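You operate a simulated robot arm through the tools that you are given. There is no shell and no other tool.

The job below is to be done with a simulated robot arm. You get a single attempt, and the scene is never put back.

Task
Knit one small tube, then one large tube, on machine two.
Fine: for each, set the size dial (S, then L), bring the count to one with the UP key and press START; watch till DONE; keep style A.

Only the result counts: the job must be done as asked and must still hold three seconds after the hand-in. Knocking over, shifting, dropping, spilling or breaking anything else fails it.

Robot
A 6-joint arm with a two-finger gripper, fixed in place. Base frame: the origin is on the floor under the middle of its stand, x ahead of it, y to its left, z up. Units: m, rad, N and s.
With the tool pointing down near the work surface it reaches from about 0.14 to 0.66 m from the base axis. Its first joint turns from -1.152 to 1.152 rad. Payload 2.45 kg.
Tool frame: the origin (TCP) lies between the finger pads and is the grasp point; the fingertips stand 0.03 m ahead of it; z points along the fingers, y is the line along which they close. The gripper opens to 0.106 m; its body begins 0.079 m behind the TCP.
Orientation is that of the tool frame in the base frame, as [roll, pitch, yaw] about the fixed x, y, z axes, in that order (R = Rz(yaw) Ry(pitch) Rx(roll)). With the fingers straight down and closing along the base's y, the tool's x points along the base's -x, its y along +y and its z along -z.

Tools
- The arm moves only by the tool jog_arm. Its argument "commands" is a list of rows, each an object (a shift or turn left out is 0, a gripper value left out holds the last) with "travel": the shift along the tool's x, y, z in units of 200 mm (1.0 is 200 mm), a list of three; "angular": the turn, a rotation vector about the tool's x, y, z in units of 90 degrees (1.0 is 90 degrees), a list of three; "claw": the gripper command, from -1 (shut) to 1 (fully open), values between in proportion. In form: [{"travel": [tx, ty, tz], "angular": [rx, ry, rz], "claw": claw}, ...]. A call has 1 to 20 rows; each row is the pose to reach, as a shift and turn from the pose commanded when the call began, along the tool's axes at that moment. A call with a number of a shift or a turn outside -1 to 1 is refused whole. Each row takes 0.2 s and may step no farther than 0.05 m and 0.15 rad from the row before; otherwise, or with a gripper value out of range, the whole call is refused. A pose out of reach is approached as far as the arm can. The call stops where the force on the tool passes 40 N (or 10 N more than at its start, if that is more) or the arm is blocked; 0.2 s more then pass. Each finger travels about 0.153 m/s and halts on what it meets, pressing with about 30 N; the grip force reading is that of the motor and also rises with nothing between the fingers. The clock runs only during rows and for 0.2 s after the last one: add rows that repeat a pose to give the fingers time. The reply holds the time, the measured pose of the TCP, the force on the tool along the base axes, the opening and the grip force, in the units named above and with some noise, with the torque about the TCP (base axes, N m) and any sound that the robot's microphone picked up.
- Cameras (640 x 400 px; columns grow to the right, rows downward): "scene" is fixed at [0.0729, 0.4257, 1.4086]; the picture's right is [-0.59, -0.81, 0.00], its down [-0.42, 0.30, -0.86] and it looks along [0.69, -0.50, -0.51] (base axes); focal length 214 px, centre (320, 200). "wrist" rides on the gripper at [0.076, -0.002, -0.106] in the tool frame; the picture's right is [0.02, 1.00, 0.00], its down [-0.78, 0.02, -0.62] and it looks along [-0.62, 0.01, 0.78] (tool axes); focal length 247 px, centre (320, 200). There is no depth. A picture from a camera that has moved, and an enlarged one, comes with that camera's place and axes in the base frame and with its lens.
- capture(camera): a new picture of that camera. No time passes.
- inspect(camera, box): a new picture of the part [left, top, right, bottom] of that camera's present view, enlarged. No time passes.
- finish_job(): hands the job in; it is judged then, once.

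Nothing tells you positions but the pictures and the camera data. Unless the task says otherwise, let go and move clear before handing in.

The tools are called after "Emit:" by a JSON object that holds its "method" and its "body". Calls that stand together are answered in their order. jog_arm: Moves the arm, as the interface text tells. Its arguments: {"type":"object","properties":{"commands":{"type":"array","items":{"type":"object","properties":{"travel":{"type":"array","items":{"type":"number"}},"angular":{"type":"array","items":{"type":"number"}},"claw":{"type":"number"}}}}},"required":["commands"]} The other tools are called the same way: capture (camera) takes a picture; inspect (camera, box) takes an enlarged picture of a part of a camera's view; finish_job () hands the job in.

At the start:

```text
clock: 0.0
tool_pos: [0.3149, 0.1893, 1.3239]
tool_rot: [3.141, -0.001, 3.141]
contact_force: [0.7, 0.6, -0.1]
wrist_torque: [-0.01, -0.05, -0.02]
finger_gap: 0.106
grip_force: 0.0
```

scene: 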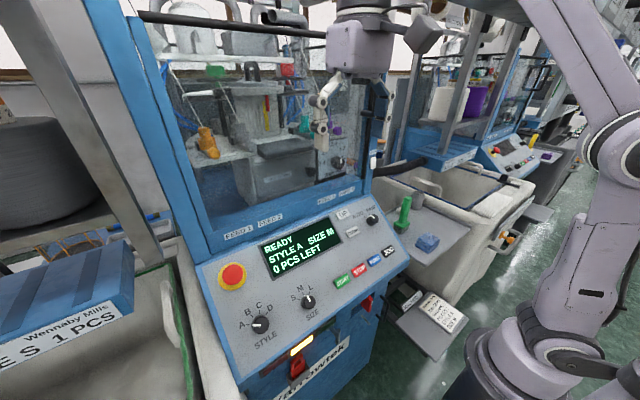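
wrist: 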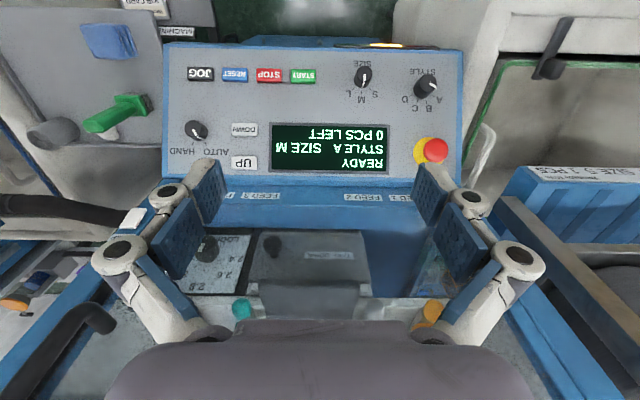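

I see a knitting machine panel with display (READY, STYLE A, SIZE M, 0 PCS LEFT), style and size dials, keys and an e-stop. I'll look closer before moving.

Emit:
{"method": "inspect", "body": {"camera": "scene", "box": [190, 190, 430, 390]}}

Emit:
{"method": "inspect", "body": {"camera": "wrist", "box": [160, 30, 480, 210]}}

Emit:
{"method": "inspect", "body": {"camera": "scene", "box": [380, 260, 480, 360]}}

Emit:
{"method": "inspect", "body": {"camera": "wrist", "box": [0, 0, 240, 150]}}

Emit:
{"method": "inspect", "body": {"camera": "scene", "box": [0, 200, 200, 400]}}

Emit:
{"method": "inspect", "body": {"camera": "scene", "box": [330, 190, 450, 290]}}

```text
2.00 times, centred on (310, 290) of scene
camera zoom: at [0.0729, 0.4257, 1.4086], right [-0.59, -0.81, 0.0], down [-0.42, 0.3, -0.86], along [0.69, -0.5, -0.51], focal length 429 px, centre (340, 20)
```

zoom: 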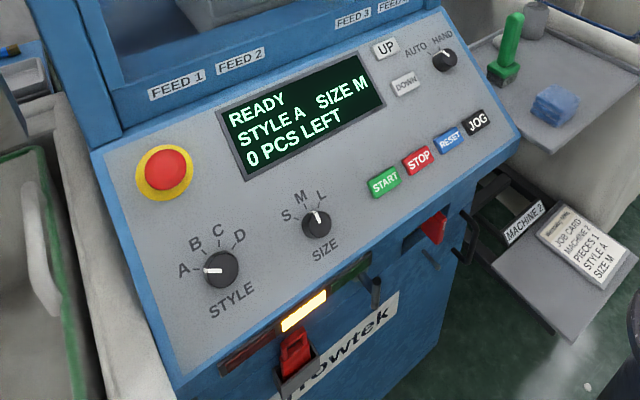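

```text
2.00 times, centred on (320, 120) of wrist
camera zoom: at [0.2367, 0.188, 1.4315], right [-0.02, 1.0, 0.0], down [0.78, 0.02, 0.62], along [0.62, 0.01, -0.78], focal length 494 px, centre (320, 360)
```

zoom: 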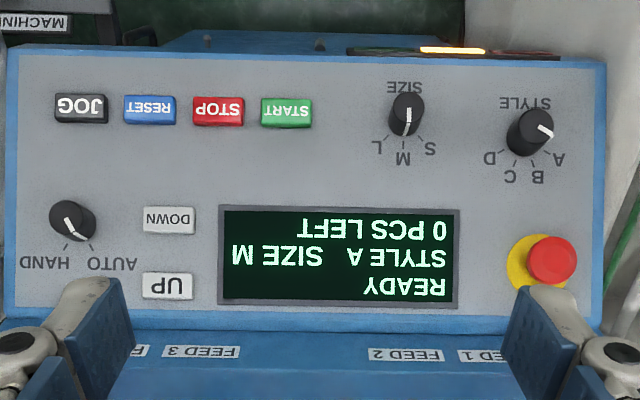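

```text
4.00 times, centred on (430, 310) of scene
camera zoom: at [0.0729, 0.4257, 1.4086], right [-0.59, -0.81, 0.0], down [-0.42, 0.3, -0.86], along [0.69, -0.5, -0.51], focal length 858 px, centre (-120, -240)
```

zoom: 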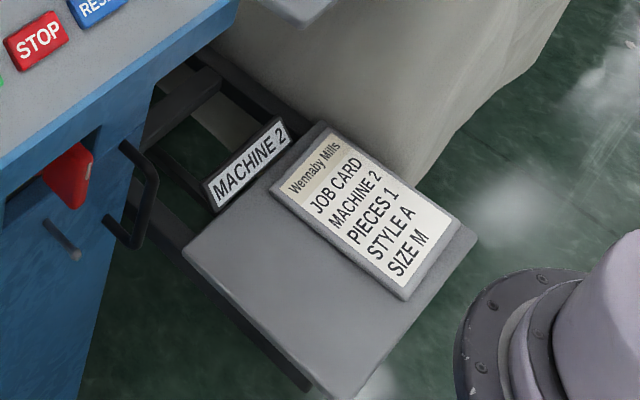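

```text
2.67 times, centred on (120, 75) of wrist
camera zoom: at [0.2367, 0.188, 1.4315], right [-0.02, 1.0, 0.0], down [0.78, 0.02, 0.62], along [0.62, 0.01, -0.78], focal length 659 px, centre (853, 533)
```

zoom: 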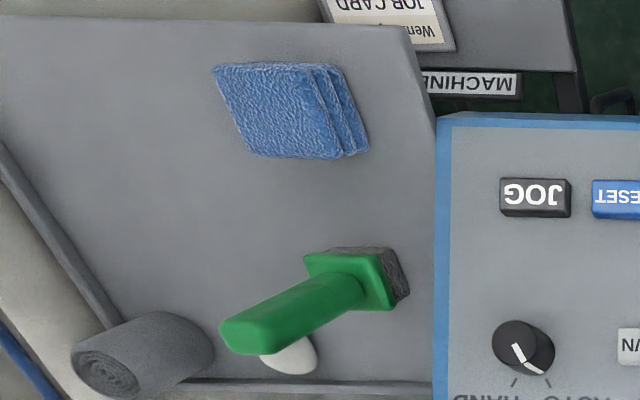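

```text
2.00 times, centred on (100, 300) of scene
camera zoom: at [0.0729, 0.4257, 1.4086], right [-0.59, -0.81, 0.0], down [-0.42, 0.3, -0.86], along [0.69, -0.5, -0.51], focal length 429 px, centre (760, 0)
```

zoom: 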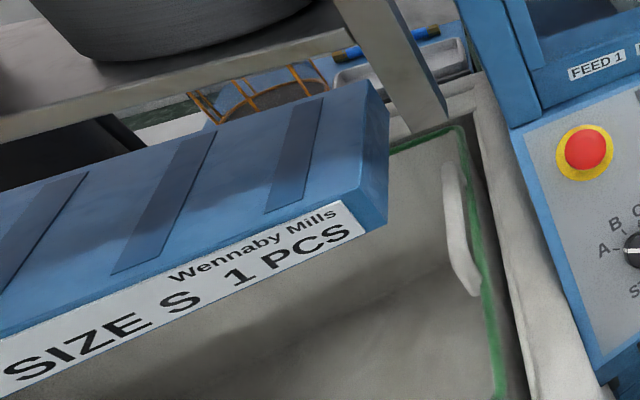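

```text
4.00 times, centred on (390, 240) of scene
camera zoom: at [0.0729, 0.4257, 1.4086], right [-0.59, -0.81, 0.0], down [-0.42, 0.3, -0.86], along [0.69, -0.5, -0.51], focal length 858 px, centre (40, 40)
```

zoom: 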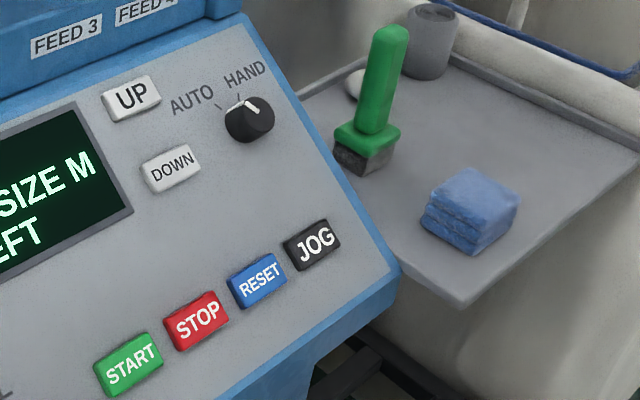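

The panel belongs to machine 2 (sign and job card beside it). I need to read the mode knob (AUTO/HAND), dials, and the light/latches under the panel more closely.

Emit:
{"method": "inspect", "body": {"camera": "wrist", "box": [160, 110, 260, 172]}}

Emit:
{"method": "inspect", "body": {"camera": "scene", "box": [340, 200, 400, 240]}}

Emit:
{"method": "inspect", "body": {"camera": "wrist", "box": [340, 55, 470, 135]}}

Emit:
{"method": "inspect", "body": {"camera": "scene", "box": [240, 280, 390, 390]}}

Emit:
{"method": "inspect", "body": {"camera": "scene", "box": [160, 40, 400, 200]}}

Emit:
{"method": "inspect", "body": {"camera": "scene", "box": [370, 60, 560, 260]}}

```text
6.40 times, centred on (210, 141) of wrist
camera zoom: at [0.2367, 0.188, 1.4315], right [-0.02, 1.0, 0.0], down [0.78, 0.02, 0.62], along [0.62, 0.01, -0.78], focal length 1581 px, centre (1024, 578)
```

zoom: 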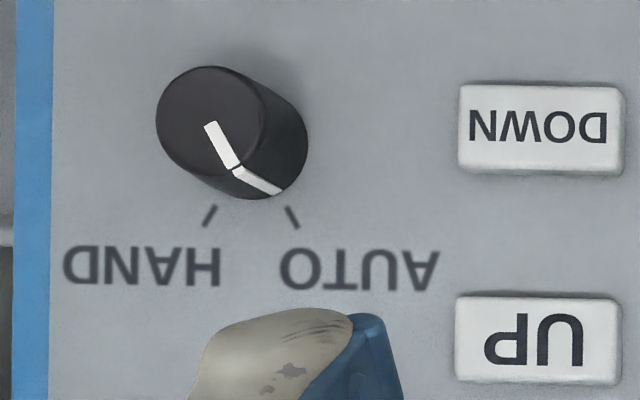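

```text
10.00 times, centred on (370, 220) of scene
camera zoom: at [0.0729, 0.4257, 1.4086], right [-0.59, -0.81, 0.0], down [-0.42, 0.3, -0.86], along [0.69, -0.5, -0.51], focal length 2145 px, centre (-180, 0)
```

zoom: 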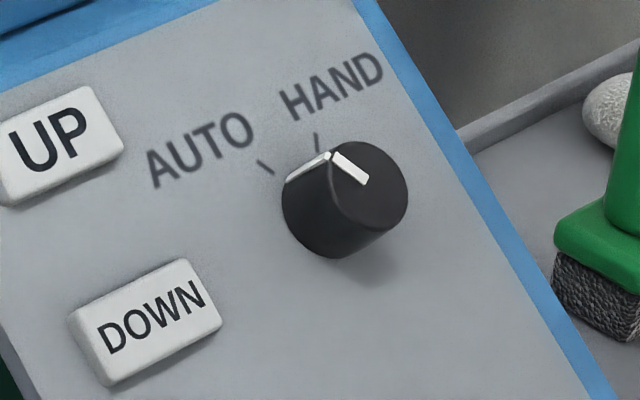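

```text
4.92 times, centred on (405, 95) of wrist
camera zoom: at [0.2367, 0.188, 1.4315], right [-0.02, 1.0, 0.0], down [0.78, 0.02, 0.62], along [0.62, 0.01, -0.78], focal length 1216 px, centre (-98, 717)
```

zoom: 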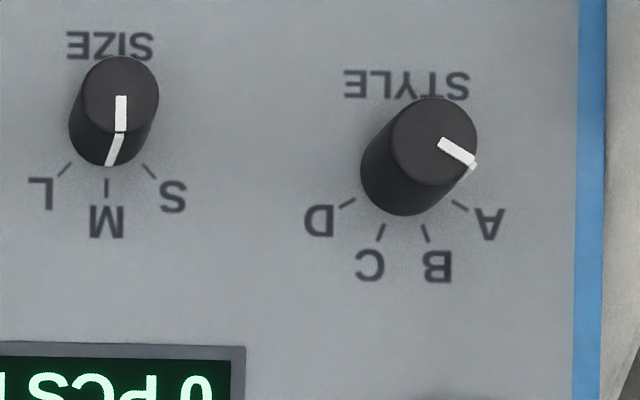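

```text
3.64 times, centred on (315, 335) of scene
camera zoom: at [0.0729, 0.4257, 1.4086], right [-0.59, -0.81, 0.0], down [-0.42, 0.3, -0.86], along [0.69, -0.5, -0.51], focal length 780 px, centre (338, -291)
```

zoom: 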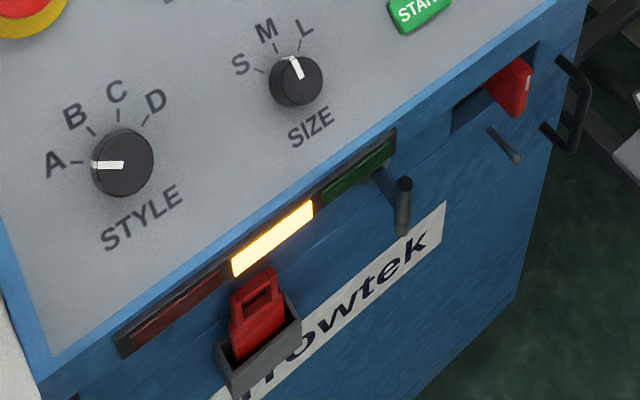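

```text
2.50 times, centred on (280, 120) of scene
camera zoom: at [0.0729, 0.4257, 1.4086], right [-0.59, -0.81, 0.0], down [-0.42, 0.3, -0.86], along [0.69, -0.5, -0.51], focal length 536 px, centre (420, 400)
```

zoom: 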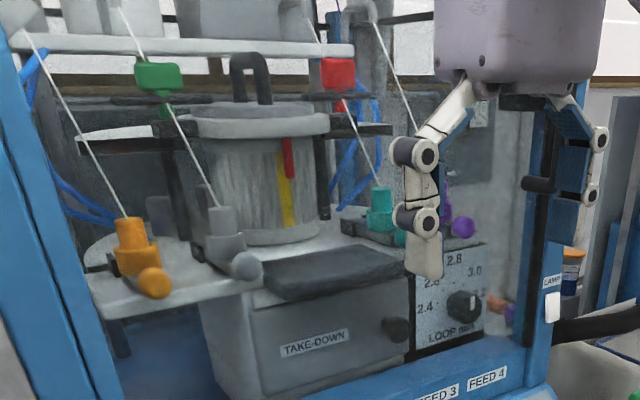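

```text
2.00 times, centred on (465, 160) of scene
camera zoom: at [0.0729, 0.4257, 1.4086], right [-0.59, -0.81, 0.0], down [-0.42, 0.3, -0.86], along [0.69, -0.5, -0.51], focal length 429 px, centre (30, 280)
```

zoom: 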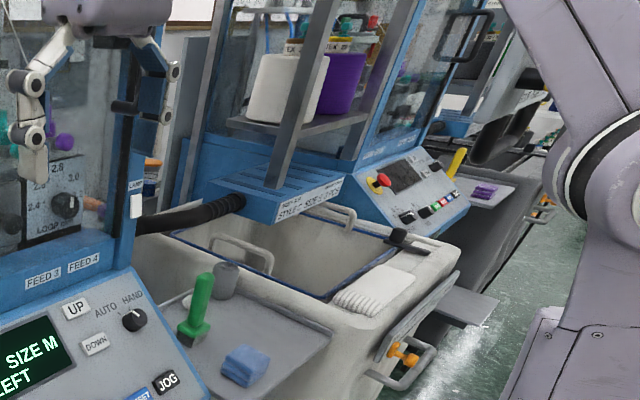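

The SIZE knob is at about (0.33, 0.27, 0.95), START about (0.34, 0.16, 0.94) and UP about (0.47, 0.05, 1.035); the panel slopes about 36°, the mode knob reads AUTO, and STYLE is on A. First I tilt the tool so that it faces the panel squarely, staying high.

Emit:
{"method": "jog_arm", "body": {"commands": [{"angular": [0, -0.08, 0], "claw": 0.1}, {"angular": [0, -0.16, 0], "claw": 0.1}, {"angular": [0, -0.24, 0], "claw": 0.1}, {"angular": [0, -0.32, 0], "claw": 0.1}, {"angular": [0, -0.4, 0], "claw": 0.1}, {"angular": [0, -0.4, 0], "claw": 0.1}]}}

```text
clock: 1.4
tool_pos: [0.3123, 0.1898, 1.324]
tool_rot: [3.141, 0.63, 3.139]
contact_force: [0.6, 0.3, 0.0]
wrist_torque: [0.01, 0.0, -0.01]
finger_gap: 0.0584
grip_force: 0.0
```

The tool is now tilted 36° toward the panel. I take pictures to refine the geometry.

Emit:
{"method": "capture", "body": {"camera": "wrist"}}

Emit:
{"method": "capture", "body": {"camera": "scene"}}

```text
taken
camera wrist: at [0.1887, 0.1883, 1.3658], right [-0.02, 1.0, -0.01], down [0.27, 0.02, 0.96], along [0.96, 0.01, -0.27], focal length 247 px, centre (320, 200)
```

wrist: 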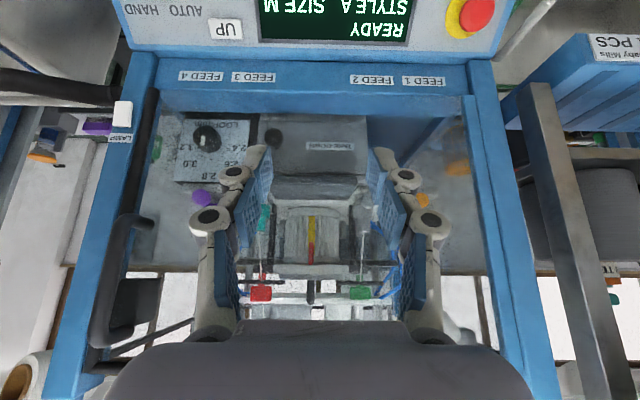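

```text
taken
```

scene: 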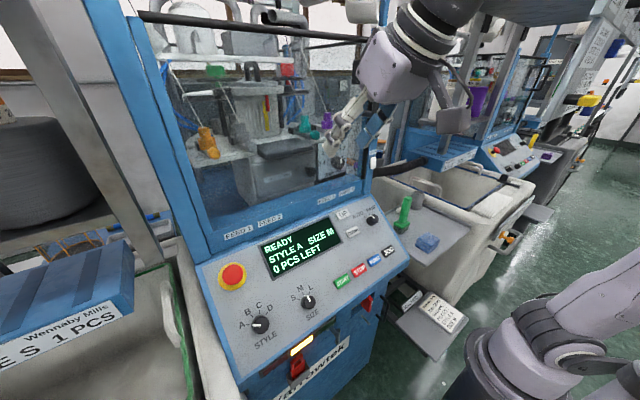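

Now I move to a hover above the SIZE knob, along straight steps well clear of the panel.

Emit:
{"method": "jog_arm", "body": {"commands": [{"travel": [0.136, 0.056, 0.121]}, {"travel": [0.271, 0.111, 0.243]}, {"travel": [0.407, 0.167, 0.364]}, {"travel": [0.543, 0.223, 0.486]}, {"travel": [0.679, 0.279, 0.607]}, {"travel": [0.814, 0.334, 0.729]}, {"travel": [0.95, 0.39, 0.85]}, {"travel": [0.95, 0.39, 0.85]}]}}

Emit:
{"method": "capture", "body": {"camera": "wrist"}}

Emit:
{"method": "capture", "body": {"camera": "scene"}}

```text
clock: 3.2
tool_pos: [0.2643, 0.2656, 1.0756]
tool_rot: [3.14, 0.626, -3.141]
contact_force: [0.6, -0.5, 0.2]
wrist_torque: [0.02, 0.03, -0.01]
finger_gap: 0.0584
grip_force: 0.2
out of reach, approached as far as the arm can: row 7, 8
```

```text
taken
camera wrist: at [0.1401, 0.264, 1.1174], right [-0.02, 1.0, -0.01], down [0.27, 0.02, 0.96], along [0.96, 0.01, -0.27], focal length 247 px, centre (320, 200)
```

wrist: 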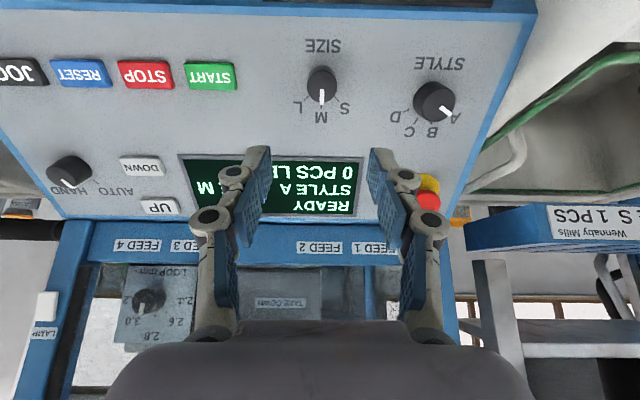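

```text
taken
```

scene: 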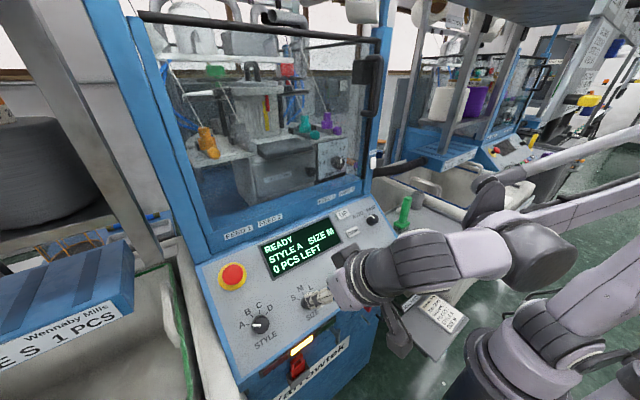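

I'm hovering over the SIZE knob, near a reach limit (joint 1 near its end at small x). I zoom in to locate the knob precisely.

Emit:
{"method": "inspect", "body": {"camera": "wrist", "box": [240, 30, 400, 130]}}

Emit:
{"method": "inspect", "body": {"camera": "scene", "box": [240, 250, 400, 350]}}

Emit:
{"method": "inspect", "body": {"camera": "wrist", "box": [0, 30, 260, 230]}}

```text
4.00 times, centred on (320, 80) of wrist
camera zoom: at [0.1401, 0.264, 1.1174], right [-0.02, 1.0, -0.01], down [0.27, 0.02, 0.96], along [0.96, 0.01, -0.27], focal length 988 px, centre (320, 680)
```

zoom: 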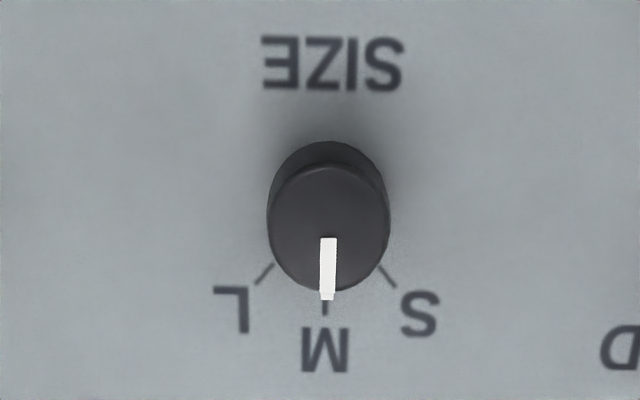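

```text
4.00 times, centred on (320, 300) of scene
camera zoom: at [0.0729, 0.4257, 1.4086], right [-0.59, -0.81, 0.0], down [-0.42, 0.3, -0.86], along [0.69, -0.5, -0.51], focal length 858 px, centre (320, -200)
```

zoom: 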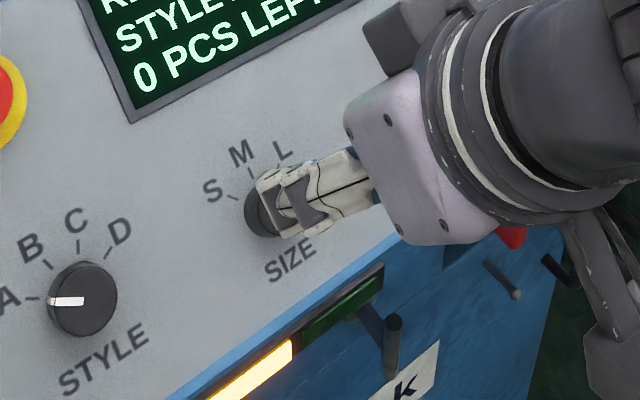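

```text
2.00 times, centred on (130, 130) of wrist
camera zoom: at [0.1401, 0.264, 1.1174], right [-0.02, 1.0, -0.01], down [0.27, 0.02, 0.96], along [0.96, 0.01, -0.27], focal length 494 px, centre (700, 340)
```

zoom: 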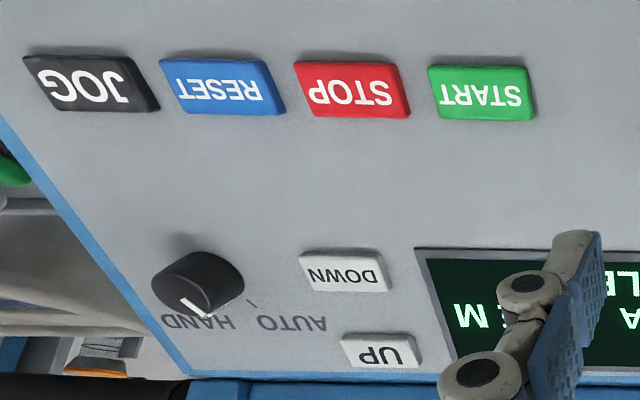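

The SIZE knob top comes out at about (0.331, 0.266, 0.955), 28 mm across, and the panel tilt is about 37.5°. I lower to a hover just above the knob.

Emit:
{"method": "jog_arm", "body": {"commands": [{"travel": [0.022, -0.003, 0.165], "angular": [0, -0.006, 0]}, {"travel": [0.044, -0.006, 0.33], "angular": [0, -0.012, 0]}, {"travel": [0.066, -0.008, 0.495], "angular": [0, -0.017, 0]}, {"travel": [0.066, -0.008, 0.495], "angular": [0, -0.017, 0]}]}}

Emit:
{"method": "capture", "body": {"camera": "wrist"}}

Emit:
{"method": "inspect", "body": {"camera": "scene", "box": [240, 250, 400, 350]}}

```text
clock: 4.2
tool_pos: [0.3128, 0.2646, 0.9869]
tool_rot: [3.142, 0.654, 3.141]
contact_force: [-0.2, 1.0, 0.2]
wrist_torque: [-0.03, 0.01, 0.02]
finger_gap: 0.0585
grip_force: 0.0
```

```text
taken
camera wrist: at [0.1871, 0.2621, 1.0247], right [-0.02, 1.0, -0.01], down [0.24, 0.02, 0.97], along [0.97, 0.01, -0.24], focal length 247 px, centre (320, 200)
```

wrist: 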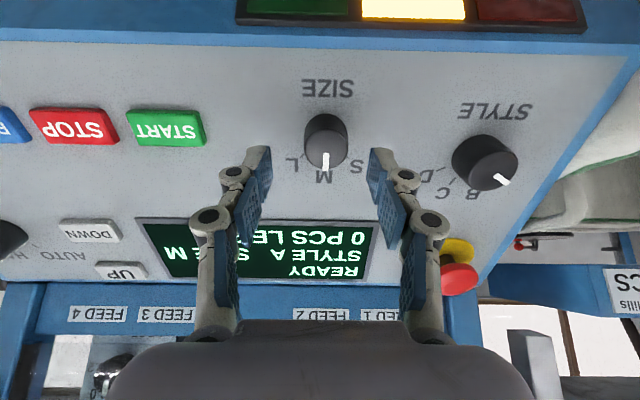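

```text
4.00 times, centred on (320, 300) of scene
camera zoom: at [0.0729, 0.4257, 1.4086], right [-0.59, -0.81, 0.0], down [-0.42, 0.3, -0.86], along [0.69, -0.5, -0.51], focal length 858 px, centre (320, -200)
```

zoom: 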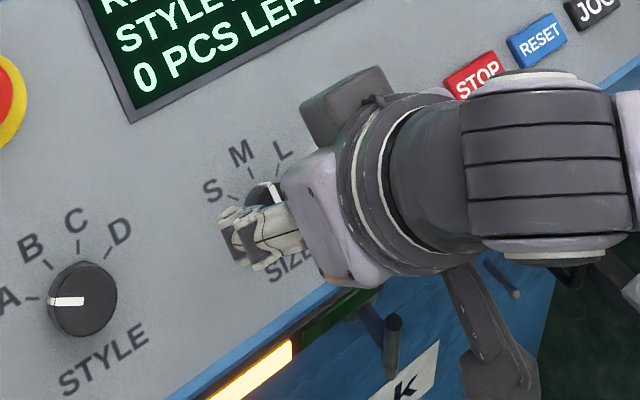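

Emit:
{"method": "inspect", "body": {"camera": "wrist", "box": [230, 80, 410, 200]}}

```text
3.33 times, centred on (320, 140) of wrist
camera zoom: at [0.1871, 0.2621, 1.0247], right [-0.02, 1.0, -0.01], down [0.24, 0.02, 0.97], along [0.97, 0.01, -0.24], focal length 823 px, centre (320, 400)
```

zoom: 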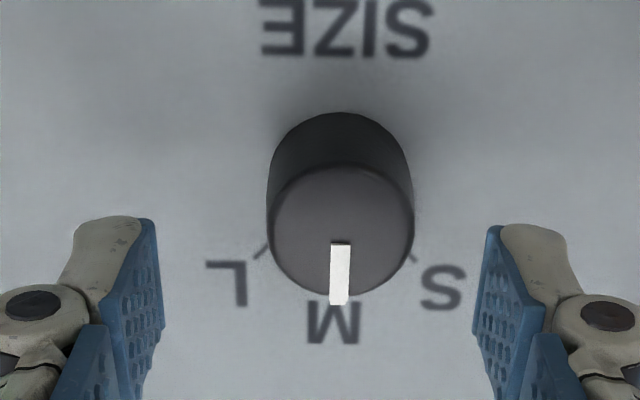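

The knob is centred between the open fingers at about (0.332, 0.2665, 0.955). I lower straight along the tool axis so the pads straddle the knob.

Emit:
{"method": "jog_arm", "body": {"commands": [{"travel": [0.01, 0.005, 0.048]}, {"travel": [0.021, 0.009, 0.096]}, {"travel": [0.021, 0.009, 0.142]}, {"travel": [0.021, 0.009, 0.142]}]}}

Emit:
{"method": "inspect", "body": {"camera": "wrist", "box": [200, 70, 440, 220]}}

Emit:
{"method": "inspect", "body": {"camera": "scene", "box": [240, 250, 400, 350]}}

```text
clock: 5.2
tool_pos: [0.3271, 0.265, 0.9607]
tool_rot: [3.141, 0.655, 3.141]
contact_force: [-0.1, 0.5, 0.2]
wrist_torque: [-0.01, -0.03, -0.02]
finger_gap: 0.0585
grip_force: 0.0
```

```text
2.67 times, centred on (320, 145) of wrist
camera zoom: at [0.2014, 0.264, 1.0006], right [-0.02, 1.0, -0.01], down [0.24, 0.02, 0.97], along [0.97, 0.01, -0.24], focal length 659 px, centre (320, 347)
```

zoom: 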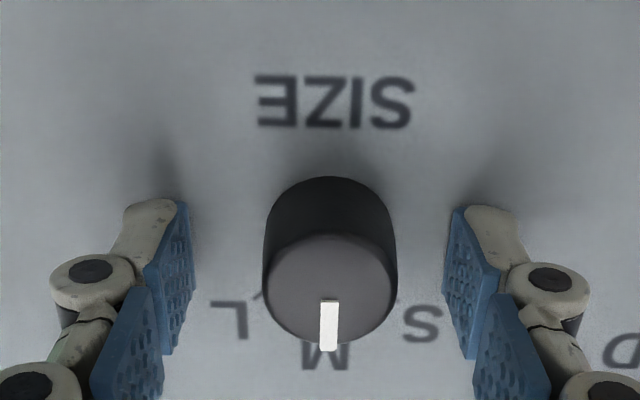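

```text
4.00 times, centred on (320, 300) of scene
camera zoom: at [0.0729, 0.4257, 1.4086], right [-0.59, -0.81, 0.0], down [-0.42, 0.3, -0.86], along [0.69, -0.5, -0.51], focal length 858 px, centre (320, -200)
```

zoom: 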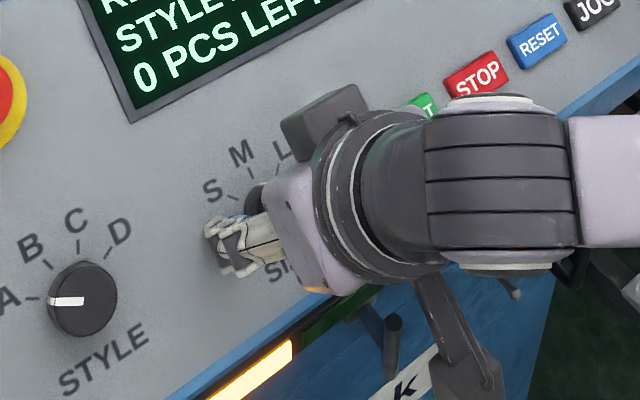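

The pads straddle the knob, off by about 1.5 mm in y. I nudge and close on it.

Emit:
{"method": "jog_arm", "body": {"commands": [{"travel": [0, 0.007, 0], "claw": 0.1}, {"travel": [0, 0.007, 0], "claw": -0.3}, {"travel": [0, 0.007, 0], "claw": -1}, {"travel": [0, 0.007, 0], "claw": -1}]}}

Emit:
{"method": "inspect", "body": {"camera": "wrist", "box": [200, 70, 440, 220]}}

```text
clock: 6.2
tool_pos: [0.3265, 0.2678, 0.9614]
tool_rot: [3.14, 0.655, -3.141]
contact_force: [-1.4, 6.3, 4.0]
wrist_torque: [0.15, -0.02, 0.14]
finger_gap: 0.029
grip_force: 45.2
```

```text
2.67 times, centred on (320, 145) of wrist
camera zoom: at [0.2008, 0.2657, 1.0006], right [-0.02, 1.0, -0.01], down [0.24, 0.02, 0.97], along [0.97, 0.01, -0.24], focal length 659 px, centre (320, 347)
```

zoom: 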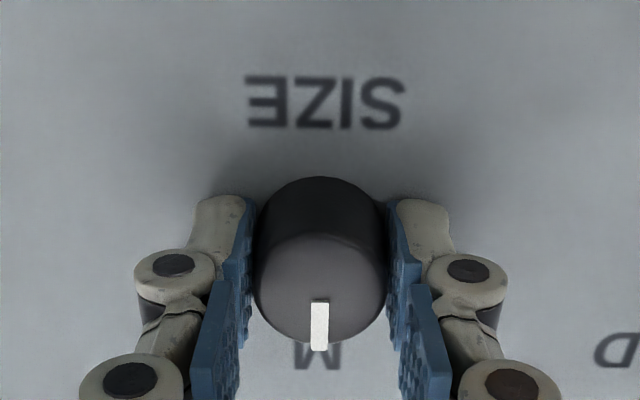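

The knob is held (gap 29 mm). I turn it 45° counter-clockwise (toward S), i.e. negative about the tool z axis, and look at the display.

Emit:
{"method": "jog_arm", "body": {"commands": [{"angular": [0, 0, -0.08]}, {"angular": [0, 0, -0.16]}, {"angular": [0, 0, -0.24]}, {"angular": [0, 0, -0.32]}, {"angular": [0, 0, -0.41]}, {"angular": [0, 0, -0.5]}, {"angular": [0, 0, -0.5]}]}}

Emit:
{"method": "inspect", "body": {"camera": "wrist", "box": [160, 50, 480, 250]}}

Emit:
{"method": "inspect", "body": {"camera": "scene", "box": [200, 200, 420, 340]}}

```text
clock: 7.8
tool_pos: [0.3248, 0.2686, 0.9617]
tool_rot: [-2.645, 0.445, -2.24]
contact_force: [6.7, 16.1, -9.5]
wrist_torque: [0.15, 0.24, 0.0]
finger_gap: 0.0294
grip_force: 45.2
```

```text
2.00 times, centred on (320, 150) of wrist
camera zoom: at [0.2196, 0.2124, 1.015], right [-0.57, 0.69, -0.44], down [0.05, 0.57, 0.82], along [0.82, 0.45, -0.36], focal length 494 px, centre (320, 300)
```

zoom: 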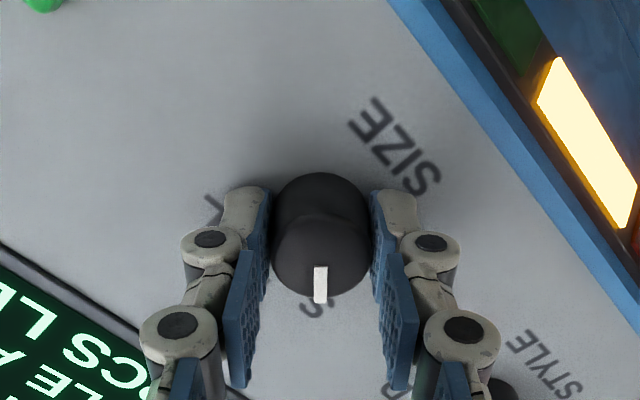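

```text
2.86 times, centred on (310, 270) of scene
camera zoom: at [0.0732, 0.4263, 1.4084], right [-0.59, -0.81, 0.0], down [-0.42, 0.3, -0.86], along [0.69, -0.5, -0.51], focal length 613 px, centre (349, 0)
```

zoom: 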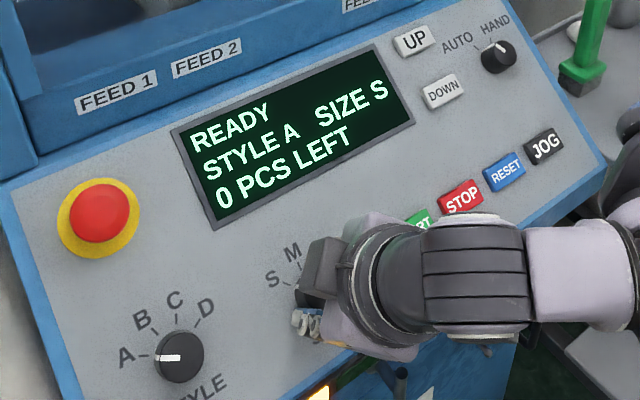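

The display reads SIZE S. I release the knob and back straight off along the tool axis.

Emit:
{"method": "jog_arm", "body": {"commands": [{"claw": 0.1}, {"claw": 0.1}, {"travel": [0, 0, -0.15], "claw": 0.1}, {"travel": [0, 0, -0.35], "claw": 0.1}, {"travel": [0, 0, -0.35], "claw": 0.1}]}}

Emit:
{"method": "capture", "body": {"camera": "wrist"}}

Emit:
{"method": "inspect", "body": {"camera": "scene", "box": [200, 200, 420, 340]}}

```text
clock: 9.0
tool_pos: [0.2835, 0.2678, 1.0193]
tool_rot: [-2.644, 0.443, -2.24]
contact_force: [0.4, 0.3, -0.7]
wrist_torque: [-0.01, -0.02, 0.0]
finger_gap: 0.0584
grip_force: 0.0
```

```text
taken
camera wrist: at [0.1767, 0.212, 1.0715], right [-0.57, 0.69, -0.44], down [0.05, 0.57, 0.82], along [0.82, 0.45, -0.36], focal length 247 px, centre (320, 200)
```

wrist: 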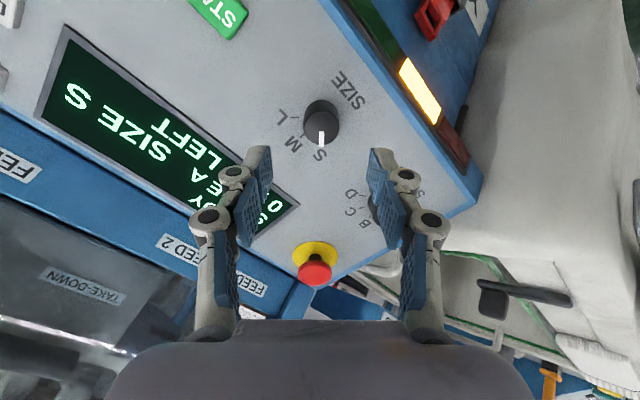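

```text
2.86 times, centred on (310, 270) of scene
camera zoom: at [0.0729, 0.4257, 1.4086], right [-0.59, -0.81, 0.0], down [-0.42, 0.3, -0.86], along [0.69, -0.5, -0.51], focal length 613 px, centre (349, 0)
```

zoom: 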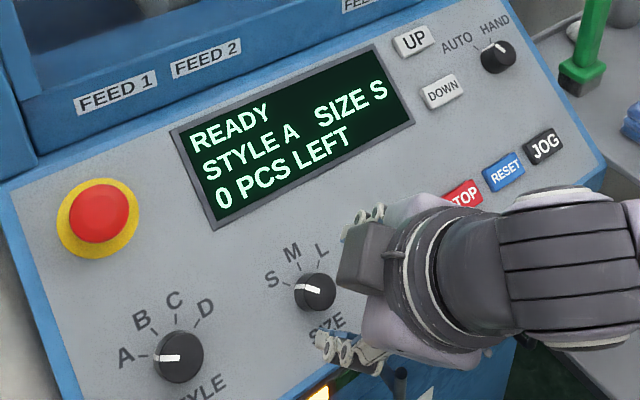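

SIZE is on S and the knob stays there. I turn the tool back square and close the fingers, then move over to the UP key.

Emit:
{"method": "jog_arm", "body": {"commands": [{"angular": [0, 0, 0.08], "claw": -0.5}, {"angular": [0, 0, 0.16], "claw": -1}, {"angular": [0, 0, 0.24], "claw": -1}, {"angular": [0, 0, 0.33], "claw": -1}, {"angular": [0, 0, 0.42], "claw": -1}, {"angular": [0, 0, 0.5], "claw": -1}, {"angular": [0, 0, 0.5], "claw": -1}]}}

```text
clock: 10.6
tool_pos: [0.2821, 0.2665, 1.0173]
tool_rot: [3.139, 0.652, 3.14]
contact_force: [-0.6, 0.1, 0.3]
wrist_torque: [-0.03, -0.04, 0.02]
finger_gap: 0.0002
grip_force: 28.1
```

Emit:
{"method": "jog_arm", "body": {"commands": [{"travel": [-0.126, -0.172, -0.02]}, {"travel": [-0.252, -0.345, -0.02]}, {"travel": [-0.378, -0.517, -0.01]}, {"travel": [-0.504, -0.69, 0]}, {"travel": [-0.63, -0.862, 0.02]}, {"travel": [-0.69, -0.96, 0.03]}, {"travel": [-0.69, -0.96, 0.03]}]}}

Emit:
{"method": "capture", "body": {"camera": "wrist"}}

Emit:
{"method": "capture", "body": {"camera": "scene"}}

```text
clock: 12.2
tool_pos: [0.3958, 0.0741, 1.0973]
tool_rot: [-3.141, 0.656, -3.141]
contact_force: [0.7, 0.3, -0.2]
wrist_torque: [-0.01, 0.02, 0.02]
finger_gap: 0.0001
grip_force: 28.7
```

```text
taken
camera wrist: at [0.2709, 0.0732, 1.1365], right [-0.02, 1.0, -0.01], down [0.24, 0.02, 0.97], along [0.97, 0.01, -0.24], focal length 247 px, centre (320, 200)
```

wrist: 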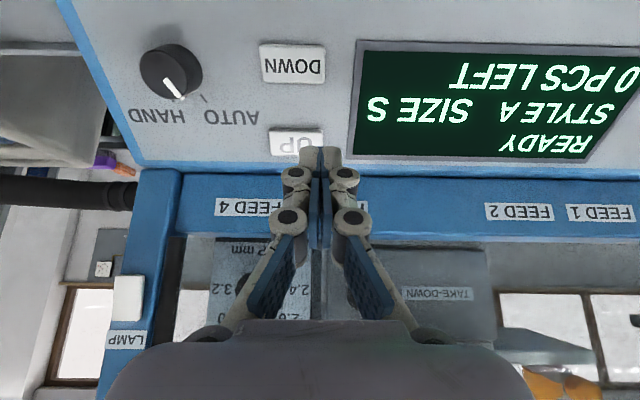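

```text
taken
```

scene: 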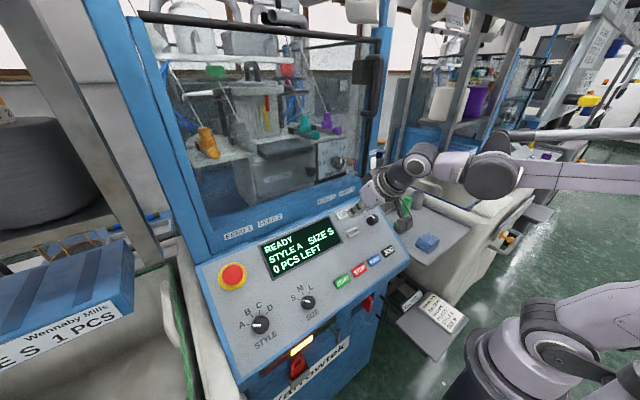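

The closed fingers are near the UP key, which I place at about (0.467, 0.053, 1.036). I go to a hover about 15 mm above it.

Emit:
{"method": "jog_arm", "body": {"commands": [{"travel": [-0.048, -0.053, 0.0]}, {"travel": [-0.096, -0.1055, 0.1]}, {"travel": [-0.096, -0.1055, 0.235]}, {"travel": [-0.096, -0.1055, 0.235]}]}}

Emit:
{"method": "inspect", "body": {"camera": "wrist", "box": [200, 60, 440, 210]}}

Emit:
{"method": "inspect", "body": {"camera": "scene", "box": [300, 170, 420, 250]}}

```text
clock: 13.2
tool_pos: [0.4398, 0.054, 1.0716]
tool_rot: [-3.142, 0.655, 3.14]
contact_force: [0.4, 0.9, 0.7]
wrist_torque: [0.02, -0.03, 0.01]
finger_gap: 0.0
grip_force: 28.3
```

```text
2.67 times, centred on (320, 135) of wrist
camera zoom: at [0.3145, 0.052, 1.1106], right [-0.02, 1.0, -0.01], down [0.24, 0.02, 0.97], along [0.97, 0.01, -0.24], focal length 659 px, centre (320, 373)
```

zoom: 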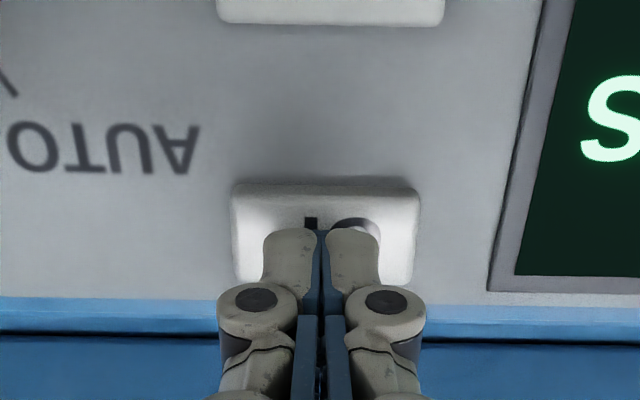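

```text
5.00 times, centred on (360, 210) of scene
camera zoom: at [0.0729, 0.4257, 1.4086], right [-0.59, -0.81, 0.0], down [-0.42, 0.3, -0.86], along [0.69, -0.5, -0.51], focal length 1072 px, centre (120, 150)
```

zoom: 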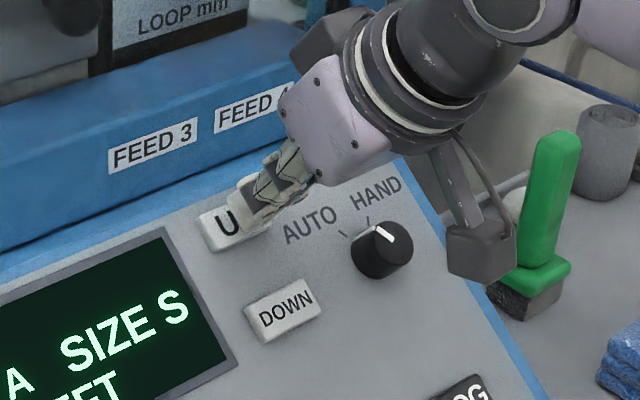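

The fingertips sit centred over the UP key. I press about 3 mm past contact and come back in one call.

Emit:
{"method": "jog_arm", "body": {"commands": [{"travel": [0, 0, 0.05]}, {"travel": [0, 0, 0.075]}, {"travel": [0, 0, 0.09]}, {"travel": [0, 0, 0.05]}, {"travel": [0, 0, 0]}]}}

Emit:
{"method": "inspect", "body": {"camera": "scene", "box": [200, 180, 420, 320]}}

```text
clock: 14.4
tool_pos: [0.4405, 0.0534, 1.0726]
tool_rot: [3.141, 0.655, 3.139]
contact_force: [0.4, -0.1, 0.2]
wrist_torque: [-0.02, 0.0, -0.01]
finger_gap: 0.0
grip_force: 28.5
heard: click
```

```text
2.86 times, centred on (310, 250) of scene
camera zoom: at [0.0729, 0.4257, 1.4086], right [-0.59, -0.81, 0.0], down [-0.42, 0.3, -0.86], along [0.69, -0.5, -0.51], focal length 613 px, centre (349, 57)
```

zoom: 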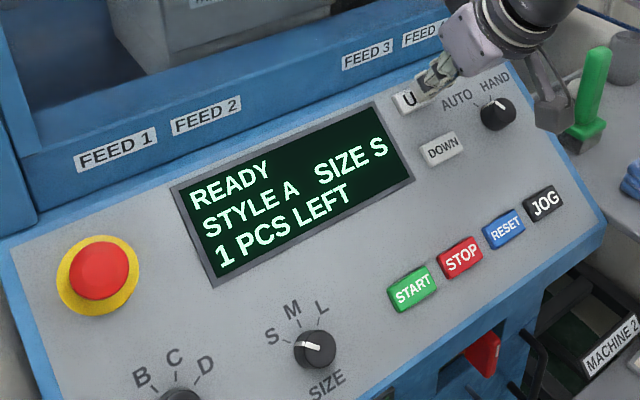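

UP registered: READY, STYLE A, SIZE S, 1 PCS LEFT. Now I lift slightly and move over the START key.

Emit:
{"method": "jog_arm", "body": {"commands": [{"travel": [0, 0, -0.15]}, {"travel": [0.16, 0.105, -0.15]}, {"travel": [0.32, 0.21, -0.15]}, {"travel": [0.48, 0.315, -0.15]}, {"travel": [0.65, 0.42, -0.15]}, {"travel": [0.81, 0.523, -0.15]}, {"travel": [0.81, 0.523, 0]}, {"travel": [0.81, 0.523, 0]}]}}

Emit:
{"method": "inspect", "body": {"camera": "wrist", "box": [200, 60, 440, 210]}}

Emit:
{"method": "inspect", "body": {"camera": "scene", "box": [200, 180, 420, 320]}}

```text
clock: 16.2
tool_pos: [0.3128, 0.1586, 0.9708]
tool_rot: [3.141, 0.655, -3.141]
contact_force: [0.5, 0.0, -0.7]
wrist_torque: [0.0, -0.03, 0.02]
finger_gap: 0.0
grip_force: 28.3
```

```text
2.67 times, centred on (320, 135) of wrist
camera zoom: at [0.1866, 0.1569, 1.0114], right [-0.02, 1.0, -0.01], down [0.24, 0.02, 0.97], along [0.97, 0.01, -0.24], focal length 659 px, centre (320, 373)
```

zoom: 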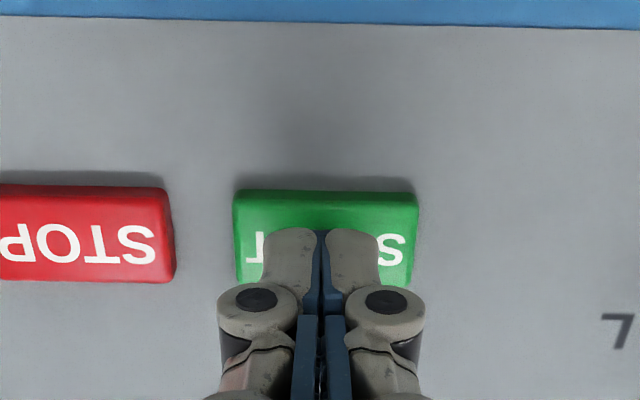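

```text
2.86 times, centred on (310, 250) of scene
camera zoom: at [0.0729, 0.4257, 1.4086], right [-0.59, -0.81, 0.0], down [-0.42, 0.3, -0.86], along [0.69, -0.5, -0.51], focal length 613 px, centre (349, 57)
```

zoom: 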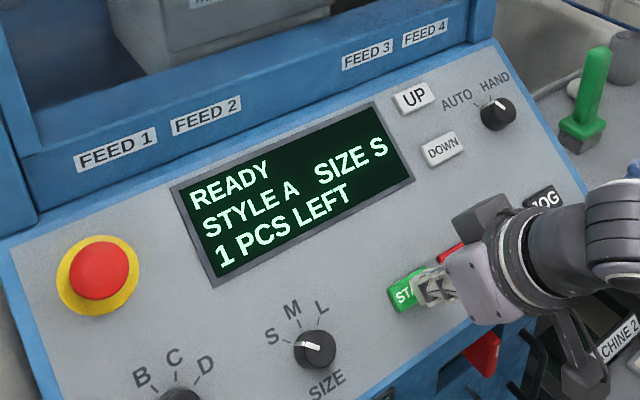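

The fingers are over START just as they were over UP. I press it the same way and then watch the display.

Emit:
{"method": "jog_arm", "body": {"commands": [{"travel": [0, 0, 0.05]}, {"travel": [0, 0, 0.075]}, {"travel": [0, 0, 0.09]}, {"travel": [0, 0, 0.05]}, {"travel": [0, 0, 0]}]}}

Emit:
{"method": "capture", "body": {"camera": "scene"}}

Emit:
{"method": "inspect", "body": {"camera": "scene", "box": [200, 180, 420, 320]}}

```text
clock: 17.4
tool_pos: [0.3109, 0.1595, 0.9722]
tool_rot: [-3.141, 0.654, 3.141]
contact_force: [1.3, -0.3, -0.3]
wrist_torque: [-0.03, -0.02, -0.01]
finger_gap: 0.0
grip_force: 28.0
heard: click
```

```text
taken
```

scene: 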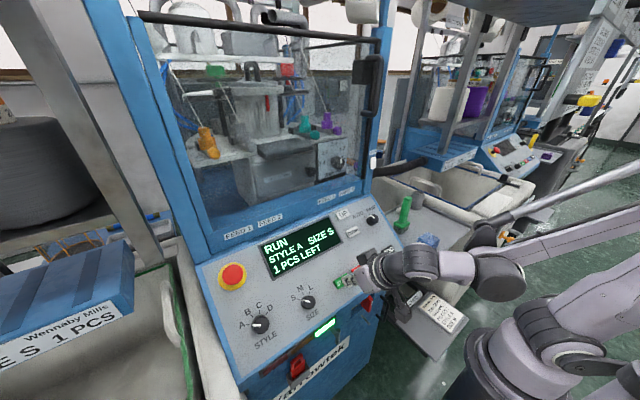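

```text
2.86 times, centred on (310, 250) of scene
camera zoom: at [0.0729, 0.4257, 1.4086], right [-0.59, -0.81, 0.0], down [-0.42, 0.3, -0.86], along [0.69, -0.5, -0.51], focal length 613 px, centre (349, 57)
```

zoom: 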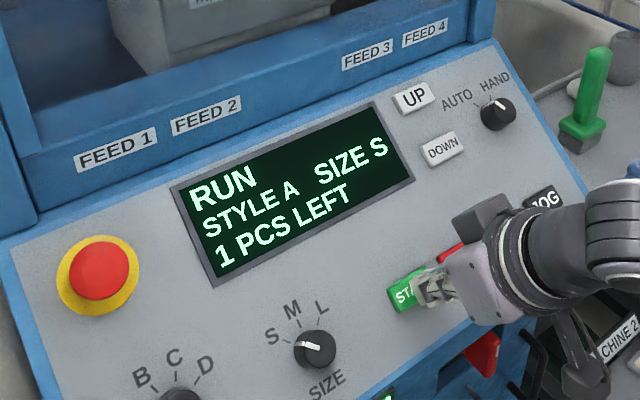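

The machine is in RUN with the green lamp lit. I back off the panel a little and watch.

Emit:
{"method": "jog_arm", "body": {"commands": [{"travel": [0, 0, -0.2]}, {"travel": [0, 0, -0.3]}, {"travel": [0, 0, -0.3]}, {"travel": [0, 0, -0.3]}, {"travel": [0, 0, -0.3]}, {"travel": [0, 0, -0.3]}, {"travel": [0, 0, -0.3]}, {"travel": [0, 0, -0.3]}, {"travel": [0, 0, -0.3]}, {"travel": [0, 0, -0.3]}]}}

Emit:
{"method": "capture", "body": {"camera": "scene"}}

Emit:
{"method": "inspect", "body": {"camera": "scene", "box": [200, 180, 420, 320]}}

```text
clock: 19.6
tool_pos: [0.2753, 0.1603, 1.0198]
tool_rot: [3.141, 0.655, 3.141]
contact_force: [-0.6, 0.1, 0.5]
wrist_torque: [0.0, -0.01, 0.0]
finger_gap: 0.0
grip_force: 29.0
```

```text
taken
```

scene: 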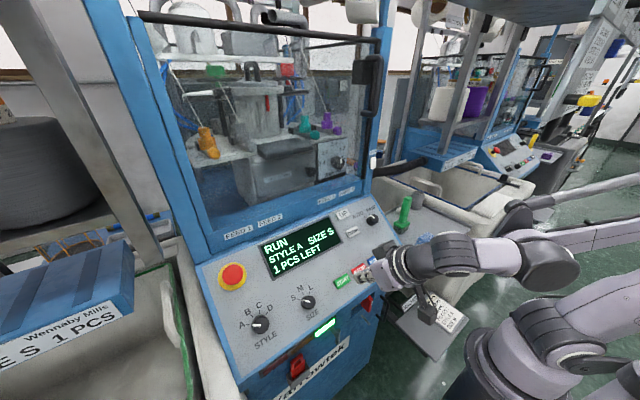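

```text
2.86 times, centred on (310, 250) of scene
camera zoom: at [0.0729, 0.4257, 1.4086], right [-0.59, -0.81, 0.0], down [-0.42, 0.3, -0.86], along [0.69, -0.5, -0.51], focal length 613 px, centre (349, 57)
```

zoom: 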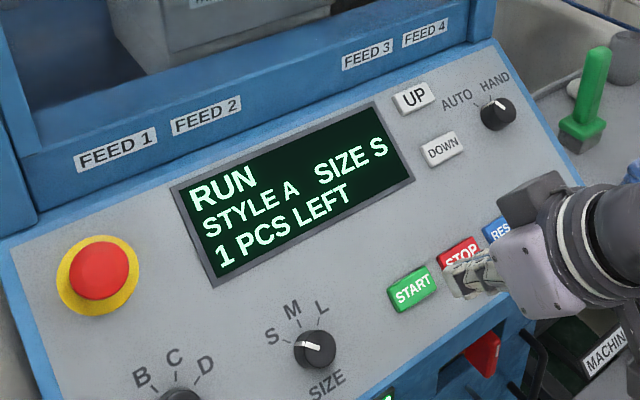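

Still RUN, 1 piece left. While it runs I move, without touching anything, back to the hover above the SIZE knob with the fingers turned to match the S position.

Emit:
{"method": "jog_arm", "body": {"commands": [{"travel": [-0.008, 0.134, 0.0]}, {"travel": [-0.016, 0.268, 0.0]}, {"travel": [-0.024, 0.402, 0.0]}, {"travel": [-0.032, 0.535, 0.0], "claw": 0.1}, {"travel": [-0.032, 0.535, 0.0], "angular": [0, 0, -0.08], "claw": 0.1}, {"travel": [-0.032, 0.535, 0.0], "angular": [0, 0, -0.16], "claw": 0.1}, {"travel": [-0.032, 0.535, 0.0], "angular": [0, 0, -0.24], "claw": 0.1}, {"travel": [-0.032, 0.535, 0.0], "angular": [0, 0, -0.33], "claw": 0.1}, {"travel": [-0.032, 0.535, 0.0], "angular": [0, 0, -0.42], "claw": 0.1}, {"travel": [-0.032, 0.535, 0.0], "angular": [0, 0, -0.5], "claw": 0.1}, {"travel": [-0.032, 0.535, 0.0], "angular": [0, 0, -0.5], "claw": 0.1}]}}

Emit:
{"method": "capture", "body": {"camera": "wrist"}}

Emit:
{"method": "inspect", "body": {"camera": "scene", "box": [200, 180, 420, 320]}}

Emit:
{"method": "capture", "body": {"camera": "scene"}}

```text
clock: 22.0
tool_pos: [0.2809, 0.2652, 1.0239]
tool_rot: [-2.641, 0.444, -2.24]
contact_force: [0.6, -0.1, -0.7]
wrist_torque: [0.0, -0.01, 0.02]
finger_gap: 0.0582
grip_force: 0.1
```

```text
taken
camera wrist: at [0.1738, 0.2101, 1.0772], right [-0.57, 0.69, -0.44], down [0.05, 0.57, 0.82], along [0.82, 0.45, -0.36], focal length 247 px, centre (320, 200)
```

wrist: 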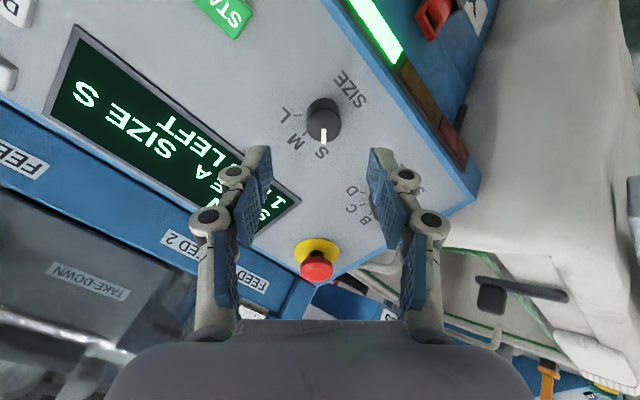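

```text
2.86 times, centred on (310, 250) of scene
camera zoom: at [0.0729, 0.4257, 1.4086], right [-0.59, -0.81, 0.0], down [-0.42, 0.3, -0.86], along [0.69, -0.5, -0.51], focal length 613 px, centre (349, 57)
```

zoom: 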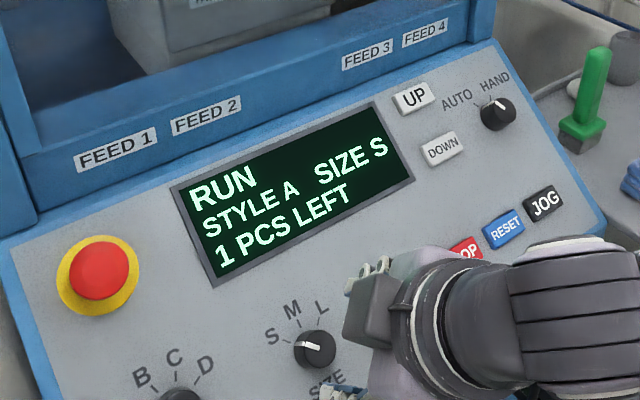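

```text
taken
```

scene: 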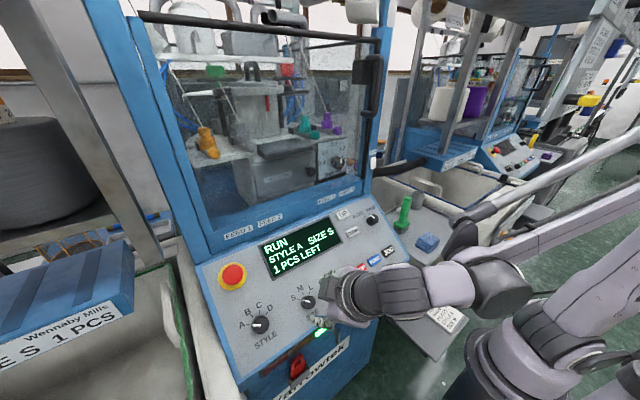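

Still RUN. I hold still at the hover and keep watching.

Emit:
{"method": "jog_arm", "body": {"commands": [{"claw": 0.1}, {"claw": 0.1}, {"claw": 0.1}, {"claw": 0.1}, {"claw": 0.1}, {"claw": 0.1}, {"claw": 0.1}, {"claw": 0.1}, {"claw": 0.1}, {"claw": 0.1}, {"claw": 0.1}, {"claw": 0.1}, {"claw": 0.1}, {"claw": 0.1}, {"claw": 0.1}]}}

Emit:
{"method": "inspect", "body": {"camera": "scene", "box": [140, 40, 460, 320]}}

```text
clock: 25.2
tool_pos: [0.2807, 0.2656, 1.0239]
tool_rot: [-2.644, 0.445, -2.242]
contact_force: [0.3, -0.2, 0.1]
wrist_torque: [-0.05, 0.03, -0.01]
finger_gap: 0.0586
grip_force: 0.1
```

```text
1.43 times, centred on (300, 180) of scene
camera zoom: at [0.0729, 0.4257, 1.4086], right [-0.59, -0.81, 0.0], down [-0.42, 0.3, -0.86], along [0.69, -0.5, -0.51], focal length 306 px, centre (349, 229)
```

zoom: 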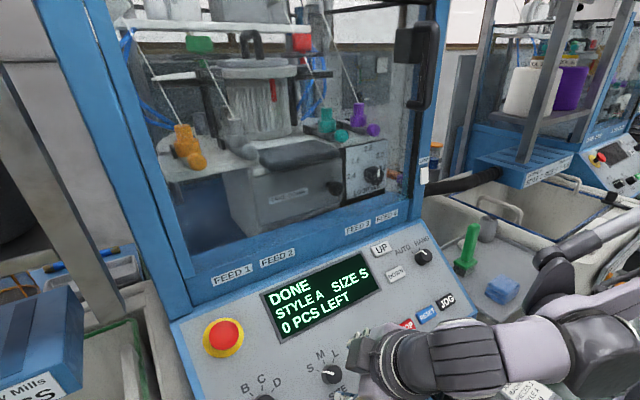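

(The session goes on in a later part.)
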